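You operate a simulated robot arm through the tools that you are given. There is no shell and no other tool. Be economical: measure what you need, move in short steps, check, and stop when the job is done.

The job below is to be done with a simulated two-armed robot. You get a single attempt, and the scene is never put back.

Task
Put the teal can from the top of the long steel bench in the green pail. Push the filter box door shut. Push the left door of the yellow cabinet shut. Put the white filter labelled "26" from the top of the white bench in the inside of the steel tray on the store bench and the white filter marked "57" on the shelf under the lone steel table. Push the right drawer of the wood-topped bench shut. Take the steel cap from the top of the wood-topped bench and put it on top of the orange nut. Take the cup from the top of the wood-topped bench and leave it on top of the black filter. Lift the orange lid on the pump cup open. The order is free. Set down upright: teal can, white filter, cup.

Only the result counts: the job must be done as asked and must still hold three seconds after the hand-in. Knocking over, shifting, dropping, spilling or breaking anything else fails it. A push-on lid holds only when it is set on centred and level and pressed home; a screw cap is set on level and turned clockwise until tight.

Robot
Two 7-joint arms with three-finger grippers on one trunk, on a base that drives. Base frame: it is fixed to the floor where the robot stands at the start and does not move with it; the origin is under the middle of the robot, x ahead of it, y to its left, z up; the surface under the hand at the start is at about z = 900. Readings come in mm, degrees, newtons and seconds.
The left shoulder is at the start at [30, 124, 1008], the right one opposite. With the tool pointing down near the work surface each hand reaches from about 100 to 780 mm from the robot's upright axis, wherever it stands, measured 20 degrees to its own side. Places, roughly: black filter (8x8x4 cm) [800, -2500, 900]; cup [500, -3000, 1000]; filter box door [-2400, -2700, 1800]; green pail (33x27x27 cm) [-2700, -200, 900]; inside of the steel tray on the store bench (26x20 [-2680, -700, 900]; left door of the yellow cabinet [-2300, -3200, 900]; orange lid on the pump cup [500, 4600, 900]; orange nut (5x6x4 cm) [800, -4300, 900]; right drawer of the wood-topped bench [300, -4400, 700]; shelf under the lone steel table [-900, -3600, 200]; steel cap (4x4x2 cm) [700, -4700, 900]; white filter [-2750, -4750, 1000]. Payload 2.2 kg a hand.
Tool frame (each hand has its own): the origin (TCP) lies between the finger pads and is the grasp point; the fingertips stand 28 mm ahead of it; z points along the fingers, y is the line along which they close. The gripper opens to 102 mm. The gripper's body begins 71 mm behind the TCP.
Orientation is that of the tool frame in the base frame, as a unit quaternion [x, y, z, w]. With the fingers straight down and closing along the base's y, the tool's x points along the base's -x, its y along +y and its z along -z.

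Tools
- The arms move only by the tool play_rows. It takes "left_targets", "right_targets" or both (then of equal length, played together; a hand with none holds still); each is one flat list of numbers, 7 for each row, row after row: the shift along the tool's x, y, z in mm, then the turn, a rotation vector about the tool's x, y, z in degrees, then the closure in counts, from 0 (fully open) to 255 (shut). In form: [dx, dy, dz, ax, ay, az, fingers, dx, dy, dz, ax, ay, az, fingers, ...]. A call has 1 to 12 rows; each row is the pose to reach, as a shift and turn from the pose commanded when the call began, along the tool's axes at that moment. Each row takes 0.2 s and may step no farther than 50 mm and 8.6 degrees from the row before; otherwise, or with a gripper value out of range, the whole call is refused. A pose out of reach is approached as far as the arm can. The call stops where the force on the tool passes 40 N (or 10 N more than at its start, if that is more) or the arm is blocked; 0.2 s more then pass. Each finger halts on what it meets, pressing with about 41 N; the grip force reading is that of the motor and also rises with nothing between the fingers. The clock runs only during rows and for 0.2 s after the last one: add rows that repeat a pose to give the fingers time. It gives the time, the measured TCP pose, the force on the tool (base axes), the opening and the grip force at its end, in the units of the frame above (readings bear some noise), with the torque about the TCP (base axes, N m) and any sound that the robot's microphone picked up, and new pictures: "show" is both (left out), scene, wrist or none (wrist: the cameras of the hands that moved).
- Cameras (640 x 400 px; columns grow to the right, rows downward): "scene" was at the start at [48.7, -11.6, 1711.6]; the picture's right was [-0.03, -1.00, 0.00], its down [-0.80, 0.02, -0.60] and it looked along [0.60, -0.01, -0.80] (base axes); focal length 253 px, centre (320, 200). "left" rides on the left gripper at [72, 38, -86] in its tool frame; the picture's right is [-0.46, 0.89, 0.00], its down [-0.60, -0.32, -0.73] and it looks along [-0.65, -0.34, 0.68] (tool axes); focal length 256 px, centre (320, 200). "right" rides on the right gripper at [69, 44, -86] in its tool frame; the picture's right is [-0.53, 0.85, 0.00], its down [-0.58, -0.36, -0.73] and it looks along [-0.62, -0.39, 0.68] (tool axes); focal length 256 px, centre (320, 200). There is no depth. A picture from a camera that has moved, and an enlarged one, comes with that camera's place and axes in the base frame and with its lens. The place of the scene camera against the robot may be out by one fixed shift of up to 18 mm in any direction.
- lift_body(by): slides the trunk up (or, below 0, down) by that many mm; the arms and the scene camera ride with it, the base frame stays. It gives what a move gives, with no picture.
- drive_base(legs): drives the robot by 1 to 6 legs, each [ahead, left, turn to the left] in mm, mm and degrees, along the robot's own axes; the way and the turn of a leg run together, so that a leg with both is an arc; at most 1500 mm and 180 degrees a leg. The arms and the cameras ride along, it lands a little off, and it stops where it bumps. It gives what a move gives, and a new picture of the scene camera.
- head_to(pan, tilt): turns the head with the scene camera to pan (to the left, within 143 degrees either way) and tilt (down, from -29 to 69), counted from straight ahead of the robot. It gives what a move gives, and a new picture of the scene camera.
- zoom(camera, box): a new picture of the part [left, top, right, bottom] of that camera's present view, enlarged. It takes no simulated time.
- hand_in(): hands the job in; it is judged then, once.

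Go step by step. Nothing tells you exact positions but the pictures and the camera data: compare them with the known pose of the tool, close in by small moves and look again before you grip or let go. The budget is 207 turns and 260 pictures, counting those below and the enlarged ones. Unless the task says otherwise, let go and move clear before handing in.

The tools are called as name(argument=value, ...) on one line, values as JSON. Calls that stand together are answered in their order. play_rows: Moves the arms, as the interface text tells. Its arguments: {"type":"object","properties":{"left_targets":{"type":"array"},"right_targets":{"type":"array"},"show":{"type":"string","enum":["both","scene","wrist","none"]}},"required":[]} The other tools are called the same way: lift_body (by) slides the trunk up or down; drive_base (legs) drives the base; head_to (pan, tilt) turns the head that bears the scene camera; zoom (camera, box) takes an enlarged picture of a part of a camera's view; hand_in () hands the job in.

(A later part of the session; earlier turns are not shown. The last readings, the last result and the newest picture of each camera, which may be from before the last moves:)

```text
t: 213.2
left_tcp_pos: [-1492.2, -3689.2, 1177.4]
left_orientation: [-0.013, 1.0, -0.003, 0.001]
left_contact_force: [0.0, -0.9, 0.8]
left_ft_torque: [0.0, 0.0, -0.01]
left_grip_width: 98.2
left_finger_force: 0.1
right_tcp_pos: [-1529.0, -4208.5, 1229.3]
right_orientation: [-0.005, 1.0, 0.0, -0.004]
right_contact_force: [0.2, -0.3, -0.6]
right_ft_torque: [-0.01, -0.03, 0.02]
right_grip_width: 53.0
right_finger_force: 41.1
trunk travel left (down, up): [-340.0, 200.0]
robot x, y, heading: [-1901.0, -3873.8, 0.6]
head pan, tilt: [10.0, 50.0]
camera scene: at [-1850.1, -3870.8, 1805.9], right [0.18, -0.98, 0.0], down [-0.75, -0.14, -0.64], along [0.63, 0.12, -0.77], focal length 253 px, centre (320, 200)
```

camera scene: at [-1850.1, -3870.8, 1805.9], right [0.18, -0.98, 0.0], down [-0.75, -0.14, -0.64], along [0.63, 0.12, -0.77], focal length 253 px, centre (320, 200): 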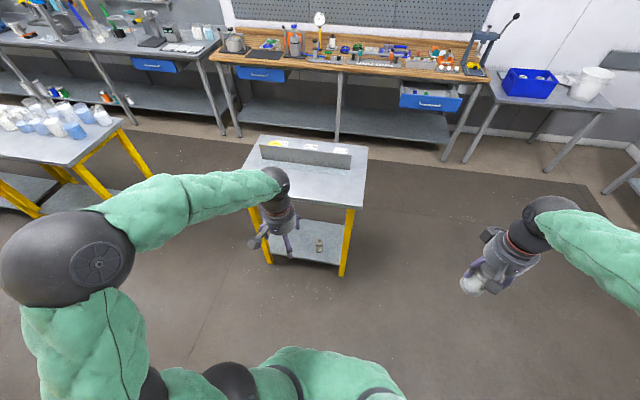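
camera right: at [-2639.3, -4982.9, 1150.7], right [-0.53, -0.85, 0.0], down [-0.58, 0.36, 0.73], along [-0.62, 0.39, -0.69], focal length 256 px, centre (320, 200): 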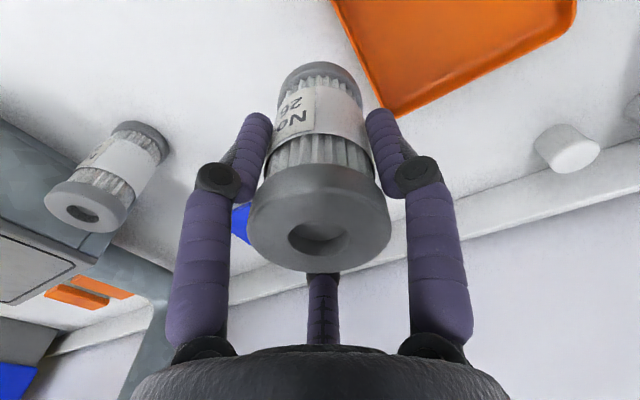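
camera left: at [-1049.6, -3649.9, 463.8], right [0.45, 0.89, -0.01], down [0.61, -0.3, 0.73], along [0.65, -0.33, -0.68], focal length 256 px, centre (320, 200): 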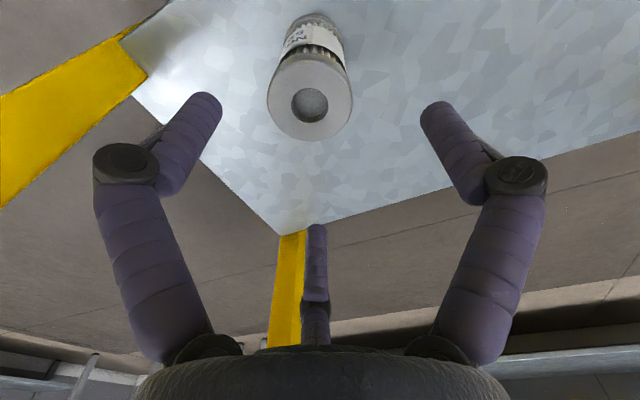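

No. 57 is visible standing on the shelf. Now I'm carrying No. 26 north along the aisle to the store bench.

drive_base(legs=[[150, 0, -0.6], [0, 1480, 0], [0, 1480, 0], [0, 0, 180]])

head_to(pan=-10, tilt=45)

```text
t: 235.7
left_tcp_pos: [-2223.3, -1132.0, 1177.5]
left_orientation: [1.0, 0.029, 0.0, -0.004]
left_contact_force: [-0.1, -0.3, 0.2]
left_ft_torque: [0.01, 0.01, 0.0]
left_grip_width: 98.2
left_finger_force: 0.0
right_tcp_pos: [-2202.3, -609.9, 1228.7]
right_orientation: [1.0, 0.022, 0.004, 0.001]
right_contact_force: [0.5, 0.3, -0.8]
right_ft_torque: [-0.01, 0.01, -0.03]
right_grip_width: 53.0
right_finger_force: 41.0
trunk travel left (down, up): [-340.0, 200.0]
robot x, y, heading: [-1819.4, -928.2, -177.4]
head pan, tilt: [10.0, 50.0]
camera scene: at [-1860.8, -955.1, 1805.9], right [-0.22, 0.98, 0.0], down [0.75, 0.17, -0.64], along [-0.63, -0.14, -0.77], focal length 253 px, centre (320, 200)
```

scene: 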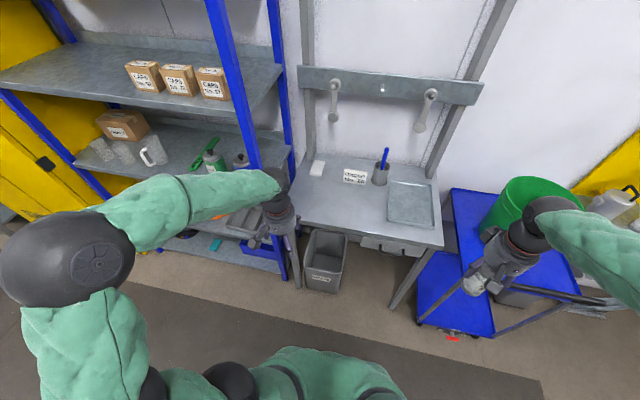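

```text
t: 236.5
left_tcp_pos: [-2222.9, -1131.2, 1177.1]
left_orientation: [1.0, 0.03, 0.0, -0.004]
left_contact_force: [-0.7, 0.1, -0.5]
left_ft_torque: [0.01, -0.01, 0.01]
left_grip_width: 98.1
left_finger_force: 0.0
right_tcp_pos: [-2201.3, -609.9, 1229.2]
right_orientation: [1.0, 0.022, 0.004, 0.001]
right_contact_force: [-1.1, -0.1, -0.3]
right_ft_torque: [-0.01, 0.0, 0.03]
right_grip_width: 53.0
right_finger_force: 40.7
trunk travel left (down, up): [-340.0, 200.0]
robot x, y, heading: [-1822.9, -929.3, -177.3]
head pan, tilt: [-10.0, 45.0]
camera scene: at [-1866.2, -927.9, 1812.8], right [0.13, 0.99, 0.0], down [0.7, -0.09, -0.71], along [-0.7, 0.09, -0.71], focal length 253 px, centre (320, 200)
```

scene: 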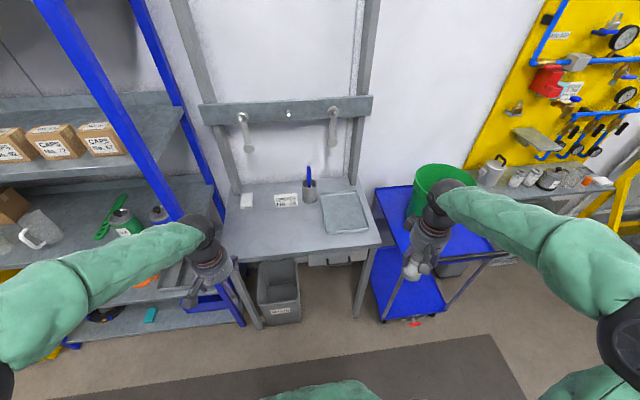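

The tray is around [-2668, -702]. I'm swinging the right hand inward and driving up to the bench.

play_rows(right_targets=[0, 45, 0, 0, 0, 0, 220, 0, 90, 0, 0, 0, 0, 220, 0, 135, 0, 0, 0, 0, 220, 0, 180, 0, 0, 0, 0, 220], show="none")

drive_base(legs=[[200, -90, -2.7]])

head_to(pan=-5, tilt=55)

```text
t: 237.5
left_tcp_pos: [-2223.5, -1131.5, 1176.8]
left_orientation: [1.0, 0.03, -0.001, -0.004]
left_contact_force: [0.2, 1.0, 0.7]
left_ft_torque: [0.0, 0.01, -0.02]
left_grip_width: 98.1
left_finger_force: 0.1
right_tcp_pos: [-2196.8, -791.5, 1226.3]
right_orientation: [1.0, 0.022, 0.005, 0.0]
right_contact_force: [0.1, -0.2, -0.9]
right_ft_torque: [0.01, -0.02, -0.03]
right_grip_width: 52.9
right_finger_force: 40.5
trunk travel left (down, up): [-340.0, 200.0]
robot x, y, heading: [-1820.5, -926.9, -177.5]
head pan, tilt: [-10.0, 45.0]
```

```text
t: 239.2
left_tcp_pos: [-2431.2, -1020.8, 1177.6]
left_orientation: [1.0, 0.004, -0.001, -0.004]
left_contact_force: [0.5, -0.1, -0.2]
left_ft_torque: [0.0, -0.02, 0.0]
left_grip_width: 98.2
left_finger_force: 0.1
right_tcp_pos: [-2389.6, -681.0, 1225.4]
right_orientation: [1.0, -0.003, 0.004, 0.0]
right_contact_force: [0.5, 0.6, -2.1]
right_ft_torque: [0.02, -0.02, 0.01]
right_grip_width: 52.9
right_finger_force: 41.0
trunk travel left (down, up): [-340.0, 200.0]
robot x, y, heading: [-2019.4, -839.4, 179.8]
head pan, tilt: [-10.0, 45.0]
camera scene: at [-2066.0, -834.4, 1812.8], right [0.18, 0.98, 0.0], down [0.7, -0.13, -0.71], along [-0.7, 0.13, -0.71], focal length 253 px, centre (320, 200)
```

scene: 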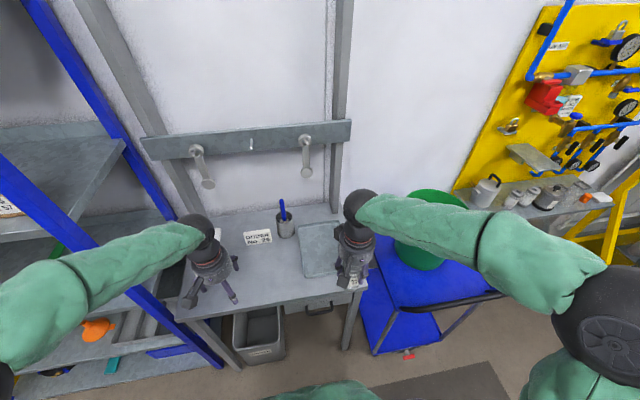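

```text
t: 239.9
left_tcp_pos: [-2430.5, -1021.3, 1178.6]
left_orientation: [1.0, 0.005, 0.0, -0.004]
left_contact_force: [-0.2, 0.7, 0.3]
left_ft_torque: [-0.01, 0.0, 0.04]
left_grip_width: 97.9
left_finger_force: 0.0
right_tcp_pos: [-2388.7, -681.9, 1226.3]
right_orientation: [1.0, -0.002, 0.004, 0.0]
right_contact_force: [0.3, -1.1, -1.2]
right_ft_torque: [0.0, 0.05, 0.01]
right_grip_width: 52.6
right_finger_force: 40.8
trunk travel left (down, up): [-340.0, 200.0]
robot x, y, heading: [-2023.2, -842.8, 179.8]
head pan, tilt: [-5.0, 55.0]
camera scene: at [-2056.4, -843.0, 1799.5], right [0.09, 1.0, 0.0], down [0.82, -0.08, -0.57], along [-0.57, 0.05, -0.82], focal length 253 px, centre (320, 200)
```

scene: 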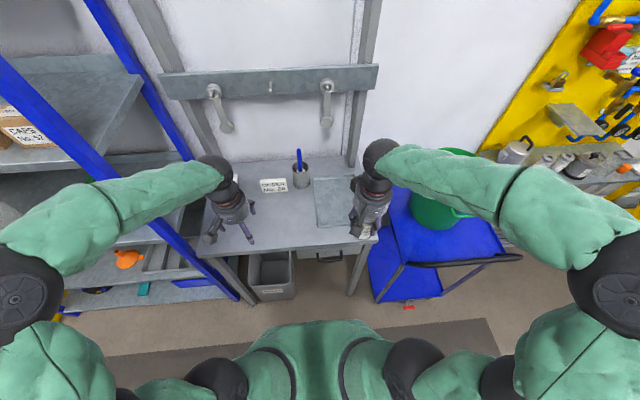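

The tray spans x −2794 to −2551 with its left edge at y −805, so its centre is about [-2672, -705]. I'm moving the right hand over it.

play_rows(right_targets=[-45, 4, 10, 0, 0, 0, 220, -90, 8, 25, 0, 0, 0, 220, -135, 12, 45, 0, 0, 0, 220, -180, 15, 65, 0, 0, 0, 220, -225, 18, 85, 0, 0, 0, 220, -262, 20, 105, 0, 0, 0, 220, -283, 22, 125, 0, 0, 0, 220, -283, 22, 125, 0, 0, 0, 220])

```text
t: 241.7
left_tcp_pos: [-2430.4, -1020.3, 1178.5]
left_orientation: [1.0, 0.005, -0.001, -0.004]
left_contact_force: [0.1, 0.5, 0.6]
left_ft_torque: [0.0, 0.0, 0.0]
left_grip_width: 98.2
left_finger_force: 0.1
right_tcp_pos: [-2668.2, -698.7, 1101.7]
right_orientation: [1.0, -0.002, 0.004, 0.001]
right_contact_force: [-0.3, 0.2, -1.2]
right_ft_torque: [-0.03, 0.03, 0.0]
right_grip_width: 53.1
right_finger_force: 41.1
trunk travel left (down, up): [-340.0, 200.0]
robot x, y, heading: [-2020.5, -843.5, 179.7]
head pan, tilt: [-5.0, 55.0]
camera scene: at [-2056.1, -842.8, 1799.4], right [0.09, 1.0, 0.0], down [0.82, -0.08, -0.57], along [-0.57, 0.05, -0.82], focal length 253 px, centre (320, 200)
camera right: at [-2600.8, -744.0, 1186.9], right [-0.54, -0.84, 0.0], down [-0.58, 0.37, 0.73], along [-0.61, 0.39, -0.69], focal length 256 px, centre (320, 200)
```

scene: 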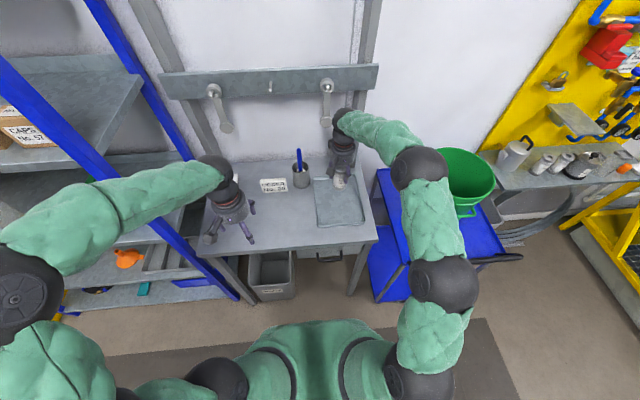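
right: 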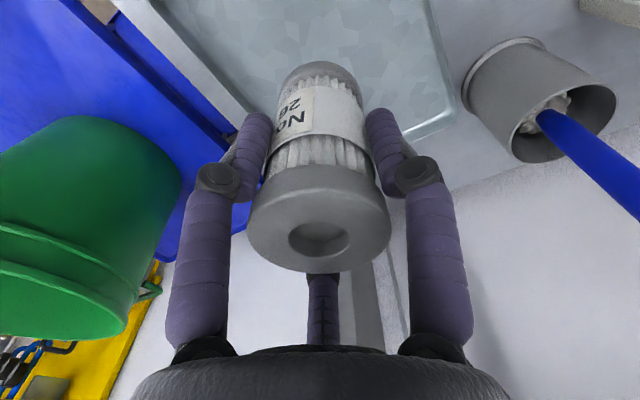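

The filter is over the tray centre. Lowering.

play_rows(right_targets=[0, 0, 40, 0, 0, 0, 220, 0, 0, 75, 0, 0, 0, 220, 0, 0, 95, 0, 0, 0, 220, 0, 0, 99, 0, 0, 0, 220, 0, 0, 103, 0, 0, 0, 220, 0, 0, 106, 0, 0, 0, 220, 0, 0, 109, 0, 0, 0, 220, 0, 0, 112, 0, 0, 0, 220, 0, 0, 115, 0, 0, 0, 220], show="wrist")

```text
t: 243.7
left_tcp_pos: [-2432.5, -1021.5, 1178.7]
left_orientation: [1.0, 0.004, -0.001, -0.004]
left_contact_force: [0.0, 0.2, 0.8]
left_ft_torque: [0.0, -0.03, -0.02]
left_grip_width: 98.2
left_finger_force: 0.2
right_tcp_pos: [-2669.3, -701.4, 983.7]
right_orientation: [1.0, -0.002, 0.005, 0.0]
right_contact_force: [-1.0, 0.7, -1.1]
right_ft_torque: [0.0, -0.01, -0.01]
right_grip_width: 52.9
right_finger_force: 40.9
trunk travel left (down, up): [-340.0, 200.0]
robot x, y, heading: [-2014.7, -841.0, 179.6]
head pan, tilt: [-5.0, 55.0]
camera right: at [-2601.8, -745.8, 1069.0], right [-0.54, -0.84, 0.0], down [-0.58, 0.37, 0.73], along [-0.61, 0.39, -0.69], focal length 256 px, centre (320, 200)
```

right: 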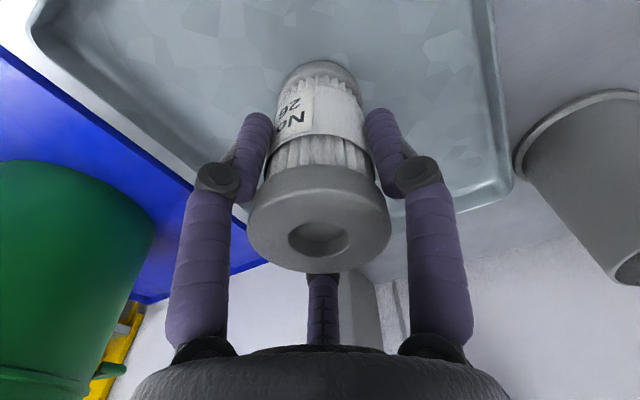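

Well inside the tray. A few more small steps down to contact.

play_rows(right_targets=[0, 0, 3, 0, 0, 0, 220, 0, 0, 6, 0, 0, 0, 220, 0, 0, 9, 0, 0, 0, 220, 0, 0, 12, 0, 0, 0, 220, 0, 0, 15, 0, 0, 0, 220, 0, 0, 18, 0, 0, 0, 220, 0, 0, 21, 0, 0, 0, 220, 0, 0, 24, 0, 0, 0, 220], show="none")

```text
t: 245.5
left_tcp_pos: [-2430.1, -1021.9, 1177.6]
left_orientation: [1.0, 0.005, -0.002, -0.004]
left_contact_force: [-0.6, 0.0, 0.0]
left_ft_torque: [-0.03, 0.02, 0.02]
left_grip_width: 98.0
left_finger_force: 0.0
right_tcp_pos: [-2670.8, -702.6, 963.5]
right_orientation: [1.0, -0.004, 0.001, 0.001]
right_contact_force: [-3.1, -0.7, 33.7]
right_ft_torque: [-0.08, 0.1, -0.02]
right_grip_width: 53.3
right_finger_force: 40.9
trunk travel left (down, up): [-340.0, 200.0]
robot x, y, heading: [-2015.4, -839.1, 179.8]
head pan, tilt: [-5.0, 55.0]
```

Contact made. I'm easing, opening, and lifting away.

play_rows(right_targets=[0, 0, -3, 0, 0, 0, 220, 0, 0, -3, 0, 0, 0, 150, 0, 0, -3, 0, 0, 0, 100, 0, 0, -3, 0, 0, 0, 50, 0, 0, -3, 0, 0, 0, 30, 0, 0, -30, 0, 0, 0, 30, 0, 0, -70, 0, 0, 0, 30, 0, 0, -115, 0, 0, 0, 30, 0, 0, -160, 0, 0, 0, 30])

```text
t: 247.5
left_tcp_pos: [-2431.2, -1020.0, 1178.0]
left_orientation: [1.0, 0.005, -0.001, -0.006]
left_contact_force: [0.9, -1.0, 0.4]
left_ft_torque: [0.03, 0.03, 0.01]
left_grip_width: 97.8
left_finger_force: 0.1
right_tcp_pos: [-2676.0, -701.1, 1118.8]
right_orientation: [1.0, -0.002, 0.005, 0.001]
right_contact_force: [-0.4, -1.2, -0.7]
right_ft_torque: [0.03, 0.04, -0.03]
right_grip_width: 90.2
right_finger_force: 0.1
trunk travel left (down, up): [-340.0, 200.0]
robot x, y, heading: [-2017.4, -839.3, 179.7]
head pan, tilt: [-5.0, 55.0]
camera scene: at [-2055.8, -843.0, 1799.4], right [0.09, 1.0, 0.0], down [0.82, -0.08, -0.57], along [-0.57, 0.05, -0.82], focal length 253 px, centre (320, 200)
camera right: at [-2607.1, -744.8, 1205.6], right [-0.54, -0.84, 0.0], down [-0.58, 0.37, 0.73], along [-0.61, 0.39, -0.69], focal length 256 px, centre (320, 200)
```

scene: 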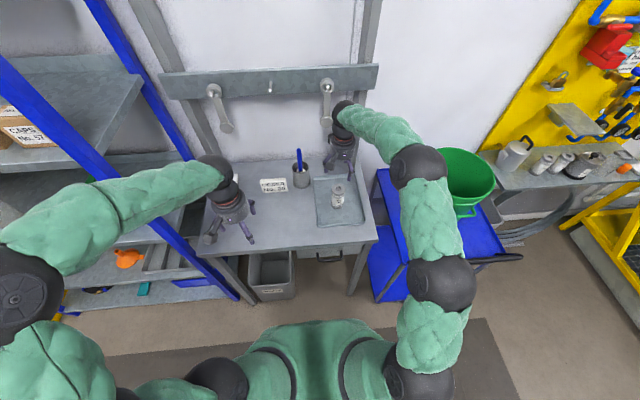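
right: 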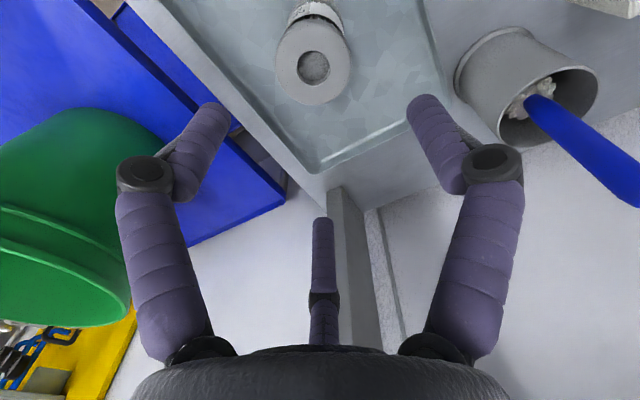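

No. 26 stands in the tray. I'm retracting and heading south around the lone table to the wood-topped bench.

play_rows(right_targets=[45, 0, -10, 0, 0, 0, 30, 90, 0, -20, 0, 0, 0, 30, 135, 0, -30, 0, 0, 0, 30, 180, 0, -40, 0, 0, 0, 30, 225, 0, -50, 0, 0, 0, 30, 260, 0, -60, 0, 0, 0, 30], show="none")

drive_base(legs=[[-260, 0, 0], [0, 0, -180], [0, -1300, 0], [0, -1300, 0], [0, -1150, 0]])

head_to(pan=0, tilt=30)

```text
t: 248.9
left_tcp_pos: [-2430.2, -1020.8, 1177.9]
left_orientation: [1.0, 0.005, -0.001, -0.004]
left_contact_force: [0.7, 0.2, -0.2]
left_ft_torque: [-0.03, 0.02, -0.03]
left_grip_width: 97.9
left_finger_force: 0.1
right_tcp_pos: [-2411.3, -704.0, 1181.4]
right_orientation: [1.0, -0.002, 0.003, 0.001]
right_contact_force: [0.3, -0.3, -0.2]
right_ft_torque: [-0.01, 0.03, 0.0]
right_grip_width: 89.8
right_finger_force: 0.1
trunk travel left (down, up): [-340.0, 200.0]
robot x, y, heading: [-2019.3, -839.5, 179.3]
head pan, tilt: [-5.0, 55.0]
```

```text
t: 276.1
left_tcp_pos: [-1226.2, -4461.4, 1178.3]
left_orientation: [-0.022, 1.0, -0.004, 0.0]
left_contact_force: [-0.6, 0.0, 0.2]
left_ft_torque: [0.02, 0.0, -0.02]
left_grip_width: 97.9
left_finger_force: 0.0
right_tcp_pos: [-1233.6, -4777.9, 1181.6]
right_orientation: [-0.014, 1.0, 0.001, -0.004]
right_contact_force: [0.6, -0.8, -0.1]
right_ft_torque: [-0.02, -0.03, 0.02]
right_grip_width: 90.0
right_finger_force: 0.0
trunk travel left (down, up): [-340.0, 200.0]
robot x, y, heading: [-1630.2, -4656.7, 1.5]
head pan, tilt: [-5.0, 55.0]
camera scene: at [-1585.0, -4670.3, 1799.4], right [-0.06, -1.0, 0.0], down [-0.82, 0.05, -0.57], along [0.57, -0.04, -0.82], focal length 253 px, centre (320, 200)
```

scene: 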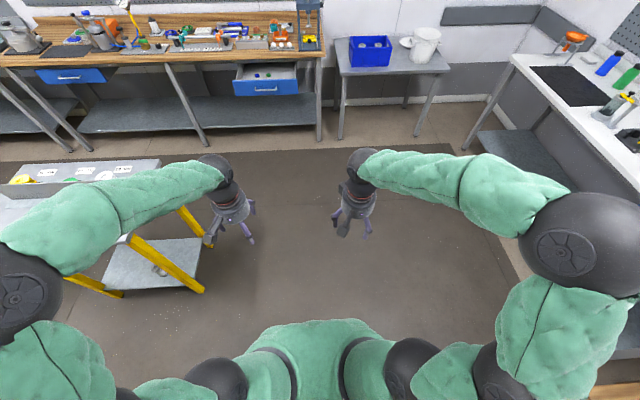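

```text
t: 277.0
left_tcp_pos: [-1225.5, -4460.8, 1177.8]
left_orientation: [-0.021, 1.0, -0.004, 0.001]
left_contact_force: [-0.2, 1.3, -0.2]
left_ft_torque: [0.07, -0.01, -0.01]
left_grip_width: 98.0
left_finger_force: 0.0
right_tcp_pos: [-1233.8, -4778.6, 1180.7]
right_orientation: [-0.014, 1.0, 0.001, -0.004]
right_contact_force: [-0.9, -0.2, 0.4]
right_ft_torque: [0.0, -0.03, 0.01]
right_grip_width: 90.2
right_finger_force: 0.2
trunk travel left (down, up): [-340.0, 200.0]
robot x, y, heading: [-1630.3, -4652.9, 1.2]
head pan, tilt: [0.0, 30.0]
camera scene: at [-1566.5, -4663.1, 1835.4], right [0.03, -1.0, 0.0], down [-0.5, -0.01, -0.87], along [0.87, 0.02, -0.5], focal length 253 px, centre (320, 200)
```

scene: 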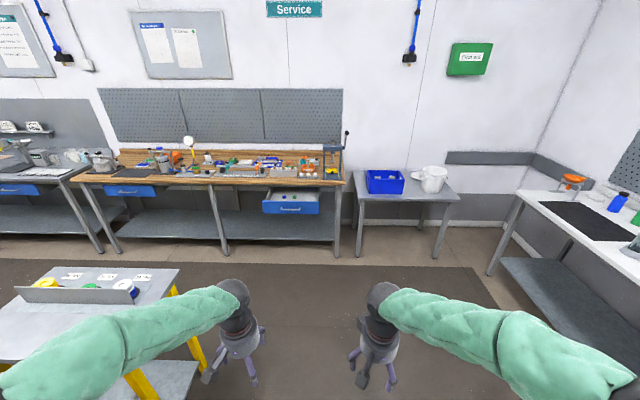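

The bench's right drawer is open. Driving up to it.

drive_base(legs=[[1300, 100, -1.2], [100, 120, 0]])

head_to(pan=0, tilt=45)

zoom(camera="scene", box=[160, 60, 480, 260])

```text
t: 284.5
left_tcp_pos: [167.9, -4253.1, 1177.1]
left_orientation: [0.0, 1.0, -0.004, 0.001]
left_contact_force: [0.5, 0.3, -0.3]
left_ft_torque: [-0.02, 0.01, -0.02]
left_grip_width: 98.1
left_finger_force: 0.1
right_tcp_pos: [146.9, -4570.7, 1181.7]
right_orientation: [0.008, 1.0, 0.0, -0.005]
right_contact_force: [0.6, -0.1, -0.6]
right_ft_torque: [-0.01, 0.03, -0.01]
right_grip_width: 90.3
right_finger_force: 0.0
trunk travel left (down, up): [-340.0, 200.0]
robot x, y, heading: [-248.9, -4432.1, -0.9]
head pan, tilt: [0.0, 30.0]
camera scene: at [-180.1, -4440.9, 1835.4], right [-0.02, -1.0, 0.0], down [-0.5, 0.01, -0.87], along [0.87, -0.01, -0.5], focal length 253 px, centre (320, 200)
```

scene: 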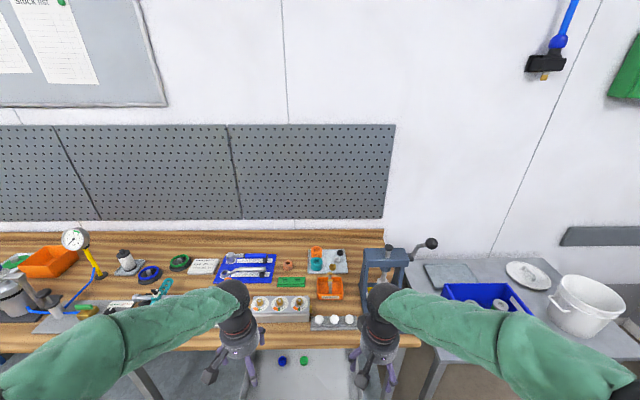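

```text
t: 285.3
left_tcp_pos: [165.9, -4255.1, 1177.3]
left_orientation: [0.001, 1.0, -0.005, 0.0]
left_contact_force: [-0.4, -0.4, -0.1]
left_ft_torque: [-0.01, -0.02, 0.03]
left_grip_width: 98.0
left_finger_force: 0.0
right_tcp_pos: [145.5, -4571.6, 1182.2]
right_orientation: [0.008, 1.0, 0.001, -0.004]
right_contact_force: [0.4, -0.9, 0.4]
right_ft_torque: [-0.02, -0.03, 0.02]
right_grip_width: 90.0
right_finger_force: 0.3
trunk travel left (down, up): [-340.0, 200.0]
robot x, y, heading: [-244.8, -4432.9, -0.8]
head pan, tilt: [0.0, 45.0]
camera scene: at [-190.9, -4442.7, 1812.9], right [-0.02, -1.0, 0.0], down [-0.71, 0.01, -0.71], along [0.71, -0.01, -0.71], focal length 253 px, centre (320, 200)
```

scene: 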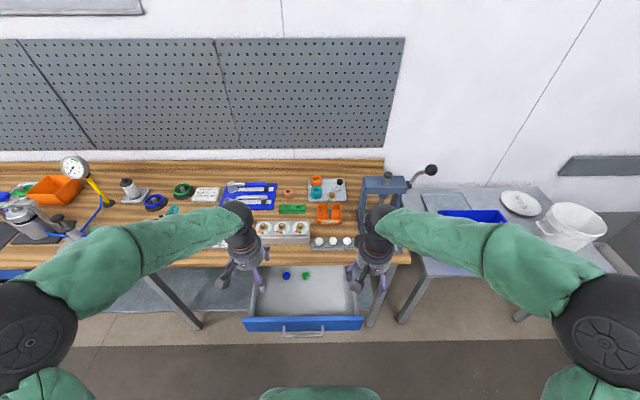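

```text
2.00 times, centred on (320, 160) of scene
camera zoom: at [-190.9, -4442.7, 1812.9], right [-0.02, -1.0, 0.0], down [-0.71, 0.01, -0.71], along [0.71, -0.01, -0.71], focal length 505 px, centre (320, 280)
```

zoom: 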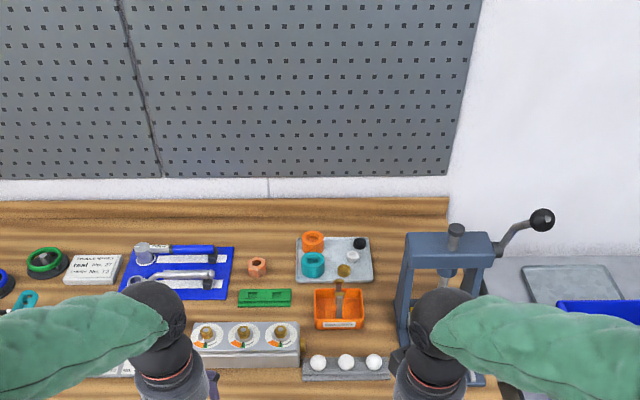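

The drawer front stands near x ≈ 170 and needs pushing to about 365. I'm backing up a little, lowering the trunk and looking at the front panel.

drive_base(legs=[[-250, 0, 0.8]])

lift_body(by=-300)

head_to(pan=0, tilt=40)

```text
t: 287.1
left_tcp_pos: [-86.5, -4247.2, 1177.9]
left_orientation: [-0.008, 1.0, -0.004, 0.001]
left_contact_force: [-0.2, -0.6, 0.9]
left_ft_torque: [-0.01, -0.03, 0.0]
left_grip_width: 97.8
left_finger_force: 0.0
right_tcp_pos: [-104.4, -4563.2, 1181.6]
right_orientation: [0.001, 1.0, 0.0, -0.004]
right_contact_force: [0.0, -0.3, -0.1]
right_ft_torque: [0.03, -0.04, 0.01]
right_grip_width: 90.0
right_finger_force: 0.1
trunk travel left (down, up): [-340.0, 200.0]
robot x, y, heading: [-499.1, -4432.0, -0.3]
head pan, tilt: [0.0, 45.0]
camera scene: at [-443.0, -4438.9, 1812.9], right [0.0, -1.0, 0.0], down [-0.71, 0.0, -0.71], along [0.71, 0.0, -0.71], focal length 253 px, centre (320, 200)
```

scene: 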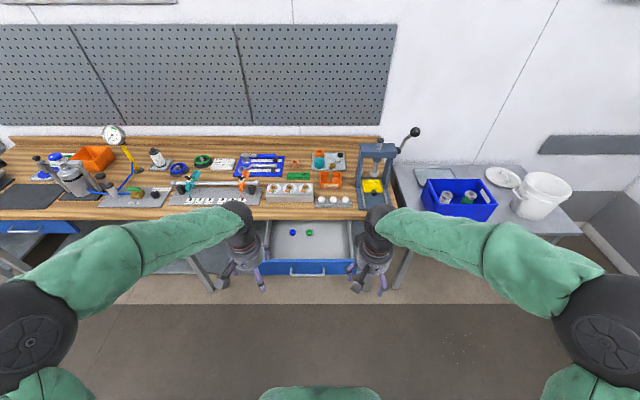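

```text
t: 290.1
left_tcp_pos: [-86.2, -4247.1, 878.2]
left_orientation: [-0.007, 1.0, -0.005, 0.0]
left_contact_force: [0.2, 0.0, -0.4]
left_ft_torque: [0.02, 0.01, 0.03]
left_grip_width: 98.1
left_finger_force: 0.0
right_tcp_pos: [-103.7, -4563.1, 881.7]
right_orientation: [0.001, 1.0, 0.001, -0.004]
right_contact_force: [0.6, -0.1, 0.0]
right_ft_torque: [-0.04, 0.01, 0.01]
right_grip_width: 90.0
right_finger_force: 0.1
trunk travel left (down, up): [-40.0, 500.0]
robot x, y, heading: [-497.3, -4426.4, -0.1]
head pan, tilt: [0.0, 45.0]
```

```text
t: 290.8
left_tcp_pos: [-87.6, -4246.3, 876.3]
left_orientation: [-0.007, 1.0, -0.004, 0.001]
left_contact_force: [0.1, 1.2, 0.0]
left_ft_torque: [-0.02, 0.01, -0.01]
left_grip_width: 98.0
left_finger_force: 0.2
right_tcp_pos: [-103.0, -4564.1, 882.4]
right_orientation: [0.0, 1.0, 0.001, -0.004]
right_contact_force: [0.0, 0.2, 0.9]
right_ft_torque: [-0.01, -0.03, -0.02]
right_grip_width: 89.7
right_finger_force: 0.1
trunk travel left (down, up): [-40.0, 500.0]
robot x, y, heading: [-498.8, -4432.1, 0.2]
head pan, tilt: [0.0, 40.0]
camera scene: at [-438.2, -4438.9, 1520.1], right [0.0, -1.0, 0.0], down [-0.64, 0.0, -0.77], along [0.77, 0.0, -0.64], focal length 253 px, centre (320, 200)
```

scene: 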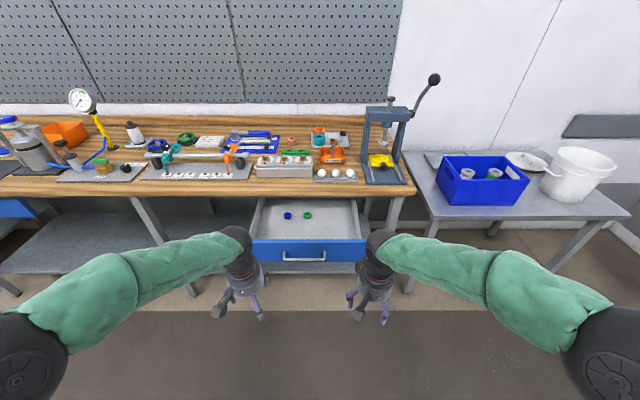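

The drawer's front panel spans z 692–823 with the handle at z ≈ 743. I'm pointing the left hand forward at z 795, central, to push above the handle.

play_rows(left_targets=[-3, -14, 7, 0, -8.2, 0, 255, -6, -28, 14, 0, -16.4, 0, 255, -9, -42, 21, 0, -24.6, 0, 255, -12, -56, 28, 0, -32.8, 0, 255, -15, -70, 35, 0, -41, 0, 255, -18, -84, 42, 0, -49.2, 0, 255, -20, -98, 49, 0, -57.4, 0, 255, -22, -112, 56, 0, -65.6, 0, 255, -24, -126, 63, 0, -73.8, 0, 255, -25, -140, 72, 0, -82, 0, 255, -25, -153, 82, 0, -90, 0, 255], show="none")

drive_base(legs=[[160, 0, 0]])

```text
t: 293.1
left_tcp_pos: [-56.6, -4400.0, 796.8]
left_orientation: [-0.009, 0.706, 0.002, 0.708]
left_contact_force: [0.1, 0.2, 0.3]
left_ft_torque: [0.0, 0.02, 0.02]
left_grip_width: 2.1
left_finger_force: 31.3
right_tcp_pos: [-103.6, -4563.7, 881.7]
right_orientation: [0.001, 1.0, 0.0, -0.004]
right_contact_force: [0.4, -0.6, -0.1]
right_ft_torque: [-0.01, 0.03, 0.02]
right_grip_width: 90.2
right_finger_force: 0.1
trunk travel left (down, up): [-40.0, 500.0]
robot x, y, heading: [-497.2, -4428.3, -0.0]
head pan, tilt: [0.0, 40.0]
```

```text
t: 294.6
left_tcp_pos: [101.4, -4401.1, 795.8]
left_orientation: [-0.007, 0.707, 0.0, 0.707]
left_contact_force: [0.2, 0.5, -0.4]
left_ft_torque: [0.0, 0.01, 0.01]
left_grip_width: 1.9
left_finger_force: 31.6
right_tcp_pos: [54.2, -4566.1, 882.7]
right_orientation: [0.002, 1.0, 0.002, -0.004]
right_contact_force: [0.0, 0.3, -0.6]
right_ft_torque: [0.01, 0.02, -0.02]
right_grip_width: 90.1
right_finger_force: 0.1
trunk travel left (down, up): [-40.0, 500.0]
robot x, y, heading: [-336.2, -4426.2, -0.4]
head pan, tilt: [0.0, 40.0]
camera scene: at [-278.4, -4439.8, 1520.0], right [-0.01, -1.0, 0.0], down [-0.64, 0.0, -0.77], along [0.77, 0.0, -0.64], focal length 253 px, centre (320, 200)
```

scene: 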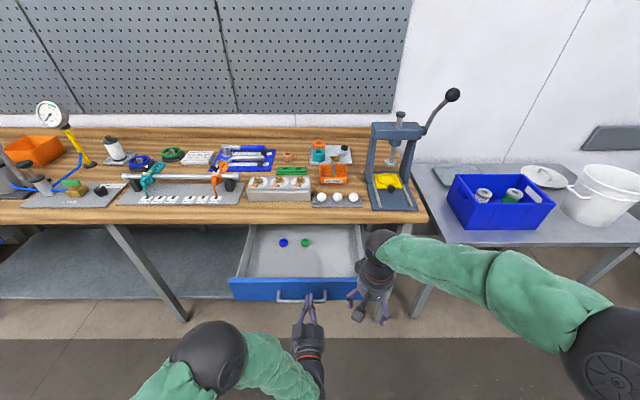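

The fingertips are just ahead of the panel, above the handle. Pushing the drawer in.

play_rows(left_targets=[0, 0, 30, 0, 0, 0, 255, 0, 0, 60, 0, 0, 0, 255, 0, 0, 90, 0, 0, 0, 255, 0, 0, 120, 0, 0, 0, 255, 0, 0, 150, 0, 0, 0, 255, 0, 0, 180, 0, 0, 0, 255, 0, 0, 200, 0, 0, 0, 255], show="scene")

```text
t: 296.2
left_tcp_pos: [279.7, -4398.1, 796.9]
left_orientation: [-0.009, 0.708, 0.003, 0.706]
left_contact_force: [-0.2, -0.4, -0.3]
left_ft_torque: [0.01, -0.02, -0.01]
left_grip_width: 2.2
left_finger_force: 31.8
left hand out of reach, approached as far as the arm can: row 7
right_tcp_pos: [55.2, -4566.2, 882.9]
right_orientation: [0.002, 1.0, 0.0, -0.004]
right_contact_force: [0.3, -0.9, -0.2]
right_ft_torque: [0.0, 0.03, 0.0]
right_grip_width: 89.8
right_finger_force: 0.0
trunk travel left (down, up): [-40.0, 500.0]
robot x, y, heading: [-336.3, -4430.8, -0.4]
head pan, tilt: [0.0, 40.0]
camera scene: at [-279.0, -4439.8, 1520.1], right [-0.01, -1.0, 0.0], down [-0.64, 0.0, -0.77], along [0.77, 0.0, -0.64], focal length 253 px, centre (320, 200)
```

scene: 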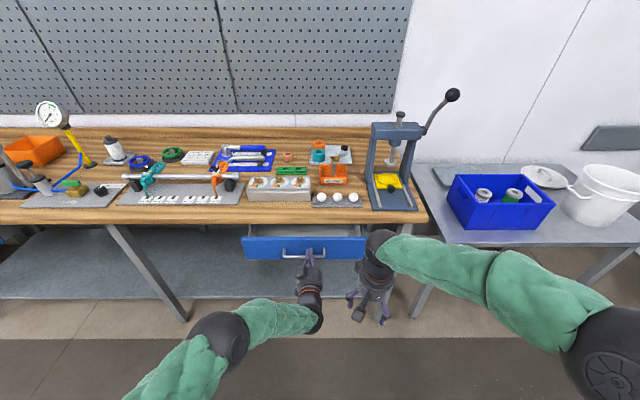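

Nearly shut but at full reach. I'm easing back, driving forward 120 mm, then finishing the push.

play_rows(left_targets=[0, 0, -45, 0, 0, 0, 255, 0, 0, -90, 0, 0, 0, 255, 0, 0, -125, 0, 0, 0, 255], show="none")

drive_base(legs=[[115, 0, 0]])

play_rows(left_targets=[0, 0, 20, 0, 0, 0, 255, 0, 0, 40, 0, 0, 0, 255, 0, 0, 50, 0, 0, 0, 255, 0, 0, 58, 0, 0, 0, 255, 0, 0, 64, 0, 0, 0, 255, 0, 0, 70, 0, 0, 0, 255, 0, 0, 75, 0, 0, 0, 255, 0, 0, 80, 0, 0, 0, 255, 0, 0, 85, 0, 0, 0, 255, 0, 0, 90, 0, 0, 0, 255, 0, 0, 95, 0, 0, 0, 255, 0, 0, 100, 0, 0, 0, 255], show="scene")

```text
t: 297.0
left_tcp_pos: [155.8, -4402.3, 796.3]
left_orientation: [-0.007, 0.706, 0.0, 0.708]
left_contact_force: [0.5, 0.7, -0.2]
left_ft_torque: [0.01, -0.01, -0.02]
left_grip_width: 2.0
left_finger_force: 31.4
right_tcp_pos: [54.6, -4565.3, 883.2]
right_orientation: [0.002, 1.0, 0.001, -0.005]
right_contact_force: [-0.6, 0.8, -0.3]
right_ft_torque: [0.04, 0.06, -0.01]
right_grip_width: 90.1
right_finger_force: 0.0
trunk travel left (down, up): [-40.0, 500.0]
robot x, y, heading: [-338.8, -4426.5, -0.1]
head pan, tilt: [0.0, 40.0]
```

```text
t: 298.2
left_tcp_pos: [276.3, -4406.2, 796.4]
left_orientation: [-0.005, 0.707, -0.001, 0.707]
left_contact_force: [-0.5, -1.0, 0.5]
left_ft_torque: [-0.03, -0.03, 0.0]
left_grip_width: 2.2
left_finger_force: 31.1
right_tcp_pos: [175.5, -4569.1, 881.8]
right_orientation: [0.006, 1.0, 0.0, -0.005]
right_contact_force: [-0.1, 0.0, -0.4]
right_ft_torque: [-0.02, 0.01, 0.04]
right_grip_width: 89.9
right_finger_force: 0.1
trunk travel left (down, up): [-40.0, 500.0]
robot x, y, heading: [-218.1, -4429.6, -0.8]
head pan, tilt: [0.0, 40.0]
camera scene: at [-158.3, -4441.1, 1520.0], right [-0.01, -1.0, 0.0], down [-0.64, 0.01, -0.77], along [0.77, -0.01, -0.64], focal length 253 px, centre (320, 200)
```

scene: 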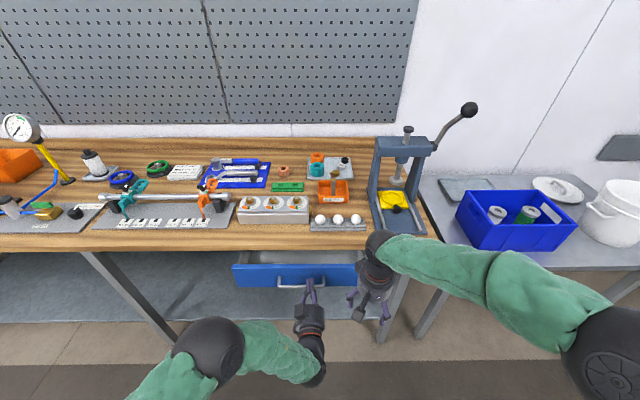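

```text
t: 300.8
left_tcp_pos: [375.6, -4407.2, 795.2]
left_orientation: [-0.005, 0.707, -0.001, 0.707]
left_contact_force: [-1.2, 0.1, -0.1]
left_ft_torque: [0.01, -0.01, 0.0]
left_grip_width: 2.0
left_finger_force: 31.0
right_tcp_pos: [173.5, -4568.7, 882.7]
right_orientation: [0.005, 1.0, 0.001, -0.004]
right_contact_force: [-0.3, -0.2, 0.7]
right_ft_torque: [0.02, 0.0, 0.01]
right_grip_width: 90.2
right_finger_force: 0.0
trunk travel left (down, up): [-40.0, 500.0]
robot x, y, heading: [-216.2, -4432.3, -0.7]
head pan, tilt: [0.0, 40.0]
camera scene: at [-159.3, -4441.1, 1520.1], right [-0.01, -1.0, 0.0], down [-0.64, 0.01, -0.77], along [0.77, -0.01, -0.64], focal length 253 px, centre (320, 200)
```

scene: 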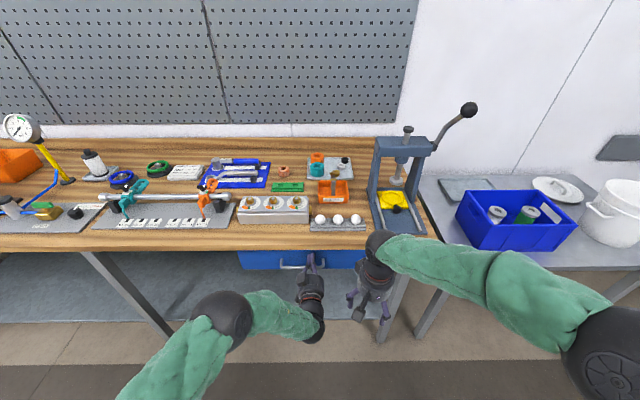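

No stop felt yet, so I'm pushing on.

play_rows(left_targets=[0, 0, 6, 0, 0, 0, 255, 0, 0, 12, 0, 0, 0, 255, 0, 0, 18, 0, 0, 0, 255, 0, 0, 24, 0, 0, 0, 255, 0, 0, 30, 0, 0, 0, 255, 0, 0, 36, 0, 0, 0, 255, 0, 0, 42, 0, 0, 0, 255, 0, 0, 48, 0, 0, 0, 255], show="scene")

```text
t: 301.5
left_tcp_pos: [382.1, -4408.8, 794.3]
left_orientation: [-0.003, 0.707, -0.002, 0.707]
left_contact_force: [-19.2, 2.6, 6.8]
left_ft_torque: [0.0, -0.33, -0.09]
left_grip_width: 2.3
left_finger_force: 30.9
right_tcp_pos: [170.8, -4569.2, 882.9]
right_orientation: [0.005, 1.0, 0.001, -0.004]
right_contact_force: [0.1, 0.0, -1.0]
right_ft_torque: [0.0, 0.0, 0.0]
right_grip_width: 89.9
right_finger_force: 0.0
trunk travel left (down, up): [-40.0, 500.0]
robot x, y, heading: [-221.6, -4430.1, -0.7]
head pan, tilt: [0.0, 40.0]
stopped in row 3 (left hand): the force on the tool passed its limit at 44 N (the readings are from after the stop); the commanded pose is now the measured one
camera scene: at [-163.1, -4440.7, 1520.3], right [-0.01, -1.0, 0.0], down [-0.64, 0.01, -0.77], along [0.77, -0.01, -0.64], focal length 253 px, centre (320, 200)
```

scene: 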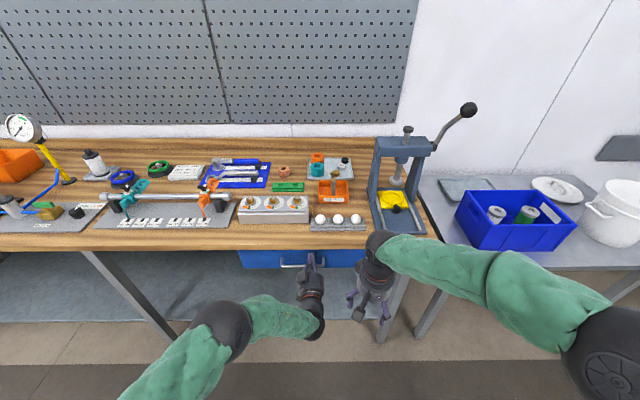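

The drawer is firmly shut. I'm backing off, turning the hand down and raising the trunk to look at the bench top for the nut and cap.

drive_base(legs=[[-280, 0, 0.7]])

lift_body(by=340)

play_rows(left_targets=[0, 14, -8, 0, 8.2, 0, 255, 0, 28, -16, 0, 16.4, 0, 255, 0, 42, -24, 0, 24.6, 0, 200, 0, 56, -32, 0, 32.8, 0, 100, 0, 70, -40, 0, 41, 0, 0, 0, 84, -48, 0, 49.2, 0, 0, 0, 98, -56, 0, 57.4, 0, 0, 0, 112, -64, 0, 65.6, 0, 0, 0, 126, -72, 0, 73.8, 0, 0, 0, 140, -80, 0, 82, 0, 0, 0, 155, -88, 0, 90, 0, 0], show="none")

drive_base(legs=[[220, -50, 0]])

```text
t: 303.4
left_tcp_pos: [105.0, -4398.8, 794.2]
left_orientation: [-0.009, 0.708, 0.004, 0.706]
left_contact_force: [0.0, -0.2, 0.2]
left_ft_torque: [0.03, -0.02, -0.03]
left_grip_width: 2.2
left_finger_force: 31.9
right_tcp_pos: [-103.5, -4562.2, 881.6]
right_orientation: [-0.002, 1.0, 0.001, -0.004]
right_contact_force: [0.5, 0.3, 0.5]
right_ft_torque: [-0.01, -0.02, -0.02]
right_grip_width: 90.1
right_finger_force: 0.0
trunk travel left (down, up): [-40.0, 500.0]
robot x, y, heading: [-500.6, -4427.8, 0.4]
head pan, tilt: [0.0, 40.0]
camera scene: at [-439.0, -4439.1, 1520.1], right [0.0, -1.0, 0.0], down [-0.64, 0.0, -0.77], along [0.77, 0.0, -0.64], focal length 253 px, centre (320, 200)
```

scene: 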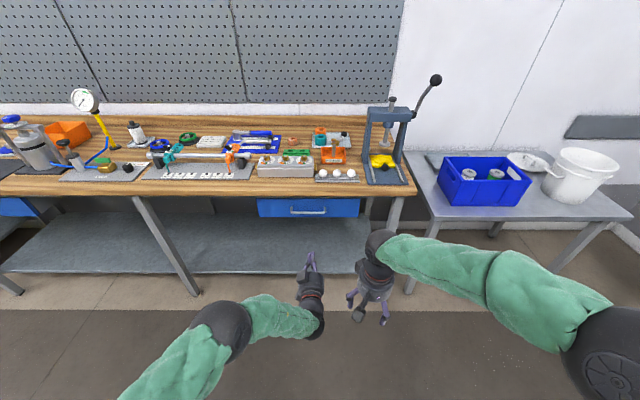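

```text
t: 306.8
left_tcp_pos: [106.4, -4399.2, 1132.1]
left_orientation: [-0.007, 0.708, 0.003, 0.706]
left_contact_force: [-0.8, -0.8, 0.1]
left_ft_torque: [-0.03, -0.02, -0.03]
left_grip_width: 2.4
left_finger_force: 31.6
right_tcp_pos: [-103.3, -4562.7, 1221.7]
right_orientation: [-0.001, 1.0, 0.001, -0.004]
right_contact_force: [0.2, 0.1, -0.2]
right_ft_torque: [-0.02, -0.01, 0.01]
right_grip_width: 89.8
right_finger_force: 0.1
trunk travel left (down, up): [-380.0, 160.0]
robot x, y, heading: [-501.2, -4426.8, 0.1]
head pan, tilt: [0.0, 40.0]
```

```text
t: 309.2
left_tcp_pos: [15.6, -4245.7, 1130.5]
left_orientation: [-0.008, 1.0, -0.004, -0.003]
left_contact_force: [0.3, 0.0, -0.6]
left_ft_torque: [0.0, 0.03, 0.01]
left_grip_width: 102.1
left_finger_force: 0.0
right_tcp_pos: [-102.8, -4560.6, 1221.4]
right_orientation: [-0.002, 1.0, 0.001, -0.005]
right_contact_force: [0.2, 0.1, -0.6]
right_ft_torque: [0.02, -0.01, 0.0]
right_grip_width: 90.0
right_finger_force: 0.0
trunk travel left (down, up): [-380.0, 160.0]
robot x, y, heading: [-497.6, -4430.0, 0.2]
head pan, tilt: [0.0, 40.0]
```

```text
t: 310.9
left_tcp_pos: [228.7, -4292.9, 1131.6]
left_orientation: [-0.009, 1.0, -0.004, -0.002]
left_contact_force: [-0.3, -0.2, -0.3]
left_ft_torque: [0.0, 0.01, 0.0]
left_grip_width: 102.1
left_finger_force: 0.1
right_tcp_pos: [112.3, -4610.0, 1221.9]
right_orientation: [-0.002, 1.0, 0.002, -0.005]
right_contact_force: [0.5, 0.4, -0.5]
right_ft_torque: [0.04, 0.01, -0.03]
right_grip_width: 90.2
right_finger_force: 0.2
trunk travel left (down, up): [-380.0, 160.0]
robot x, y, heading: [-285.9, -4478.2, 0.3]
head pan, tilt: [0.0, 40.0]
camera scene: at [-223.1, -4487.5, 1860.1], right [0.0, -1.0, 0.0], down [-0.64, 0.0, -0.77], along [0.77, 0.0, -0.64], focal length 253 px, centre (320, 200)
```

scene: 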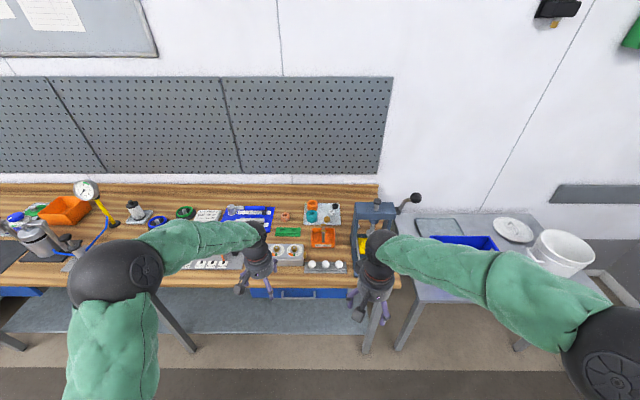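

I'm zooming on the nut, tray and press area.

zoom(camera="scene", box=[262, 190, 422, 290])

```text
4.00 times, centred on (342, 240) of scene
camera zoom: at [-223.1, -4487.5, 1860.1], right [0.0, -1.0, 0.0], down [-0.64, 0.0, -0.77], along [0.77, 0.0, -0.64], focal length 1011 px, centre (232, 40)
```

zoom: 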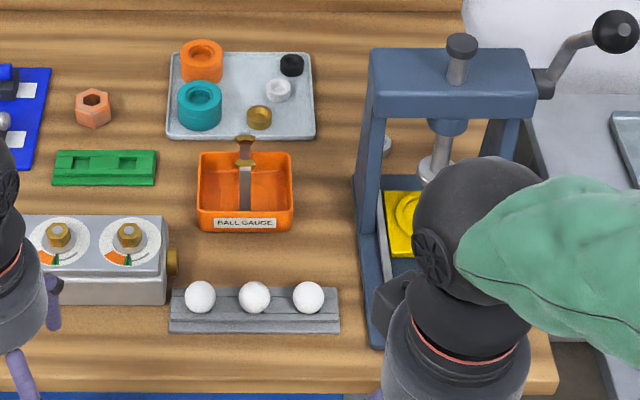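

The orange hex nut is near [756, -4296], and a small steel cap peeks out behind the press's left column near [705, -4691]. I'm moving left and closer for a second viewpoint.

drive_base(legs=[[210, 250, 0]])

head_to(pan=-35, tilt=40)

```text
t: 313.0
left_tcp_pos: [436.1, -4037.4, 1131.5]
left_orientation: [-0.017, 1.0, -0.003, -0.002]
left_contact_force: [0.8, 1.2, -0.4]
left_ft_torque: [-0.02, -0.01, 0.01]
left_grip_width: 102.0
left_finger_force: 0.1
right_tcp_pos: [322.6, -4354.7, 1222.7]
right_orientation: [-0.01, 1.0, 0.001, -0.004]
right_contact_force: [-0.4, 0.8, 0.0]
right_ft_torque: [0.0, 0.03, 0.01]
right_grip_width: 90.3
right_finger_force: 0.2
trunk travel left (down, up): [-380.0, 160.0]
robot x, y, heading: [-75.4, -4222.9, 1.1]
head pan, tilt: [0.0, 40.0]
camera scene: at [-14.8, -4236.2, 1860.1], right [0.02, -1.0, 0.0], down [-0.64, -0.01, -0.77], along [0.77, 0.01, -0.64], focal length 253 px, centre (320, 200)
```

scene: 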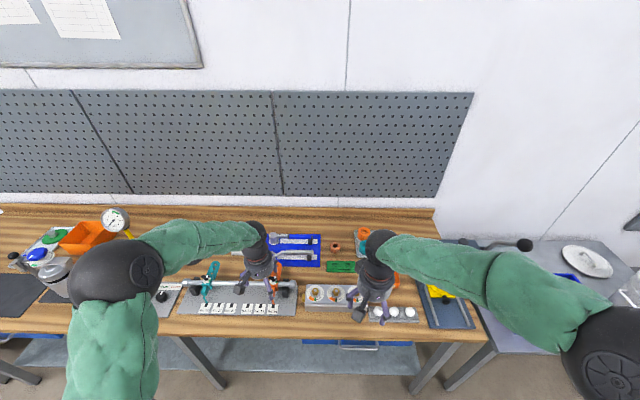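

```text
t: 314.0
left_tcp_pos: [435.6, -4036.6, 1131.1]
left_orientation: [-0.017, 1.0, -0.003, -0.002]
left_contact_force: [0.2, -0.4, 0.0]
left_ft_torque: [0.0, -0.02, 0.02]
left_grip_width: 102.2
left_finger_force: 0.0
right_tcp_pos: [322.0, -4354.5, 1222.8]
right_orientation: [-0.01, 1.0, 0.001, -0.004]
right_contact_force: [-0.1, -0.2, 0.4]
right_ft_torque: [0.01, -0.01, 0.01]
right_grip_width: 90.0
right_finger_force: 0.1
trunk travel left (down, up): [-380.0, 160.0]
robot x, y, heading: [-73.5, -4232.6, 1.0]
head pan, tilt: [-35.0, 40.0]
camera scene: at [-29.6, -4285.6, 1860.1], right [-0.56, -0.83, 0.0], down [-0.53, 0.36, -0.77], along [0.64, -0.43, -0.64], focal length 253 px, centre (320, 200)
```

scene: 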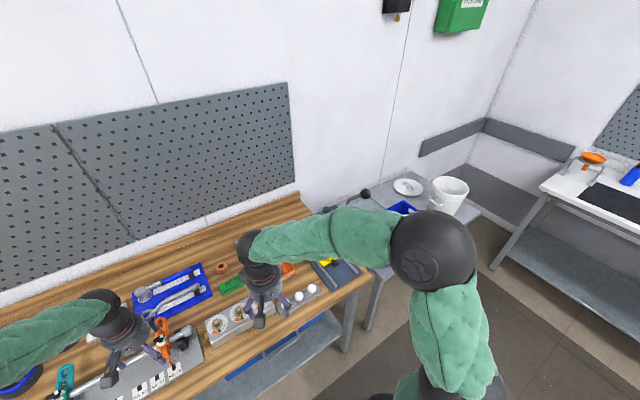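

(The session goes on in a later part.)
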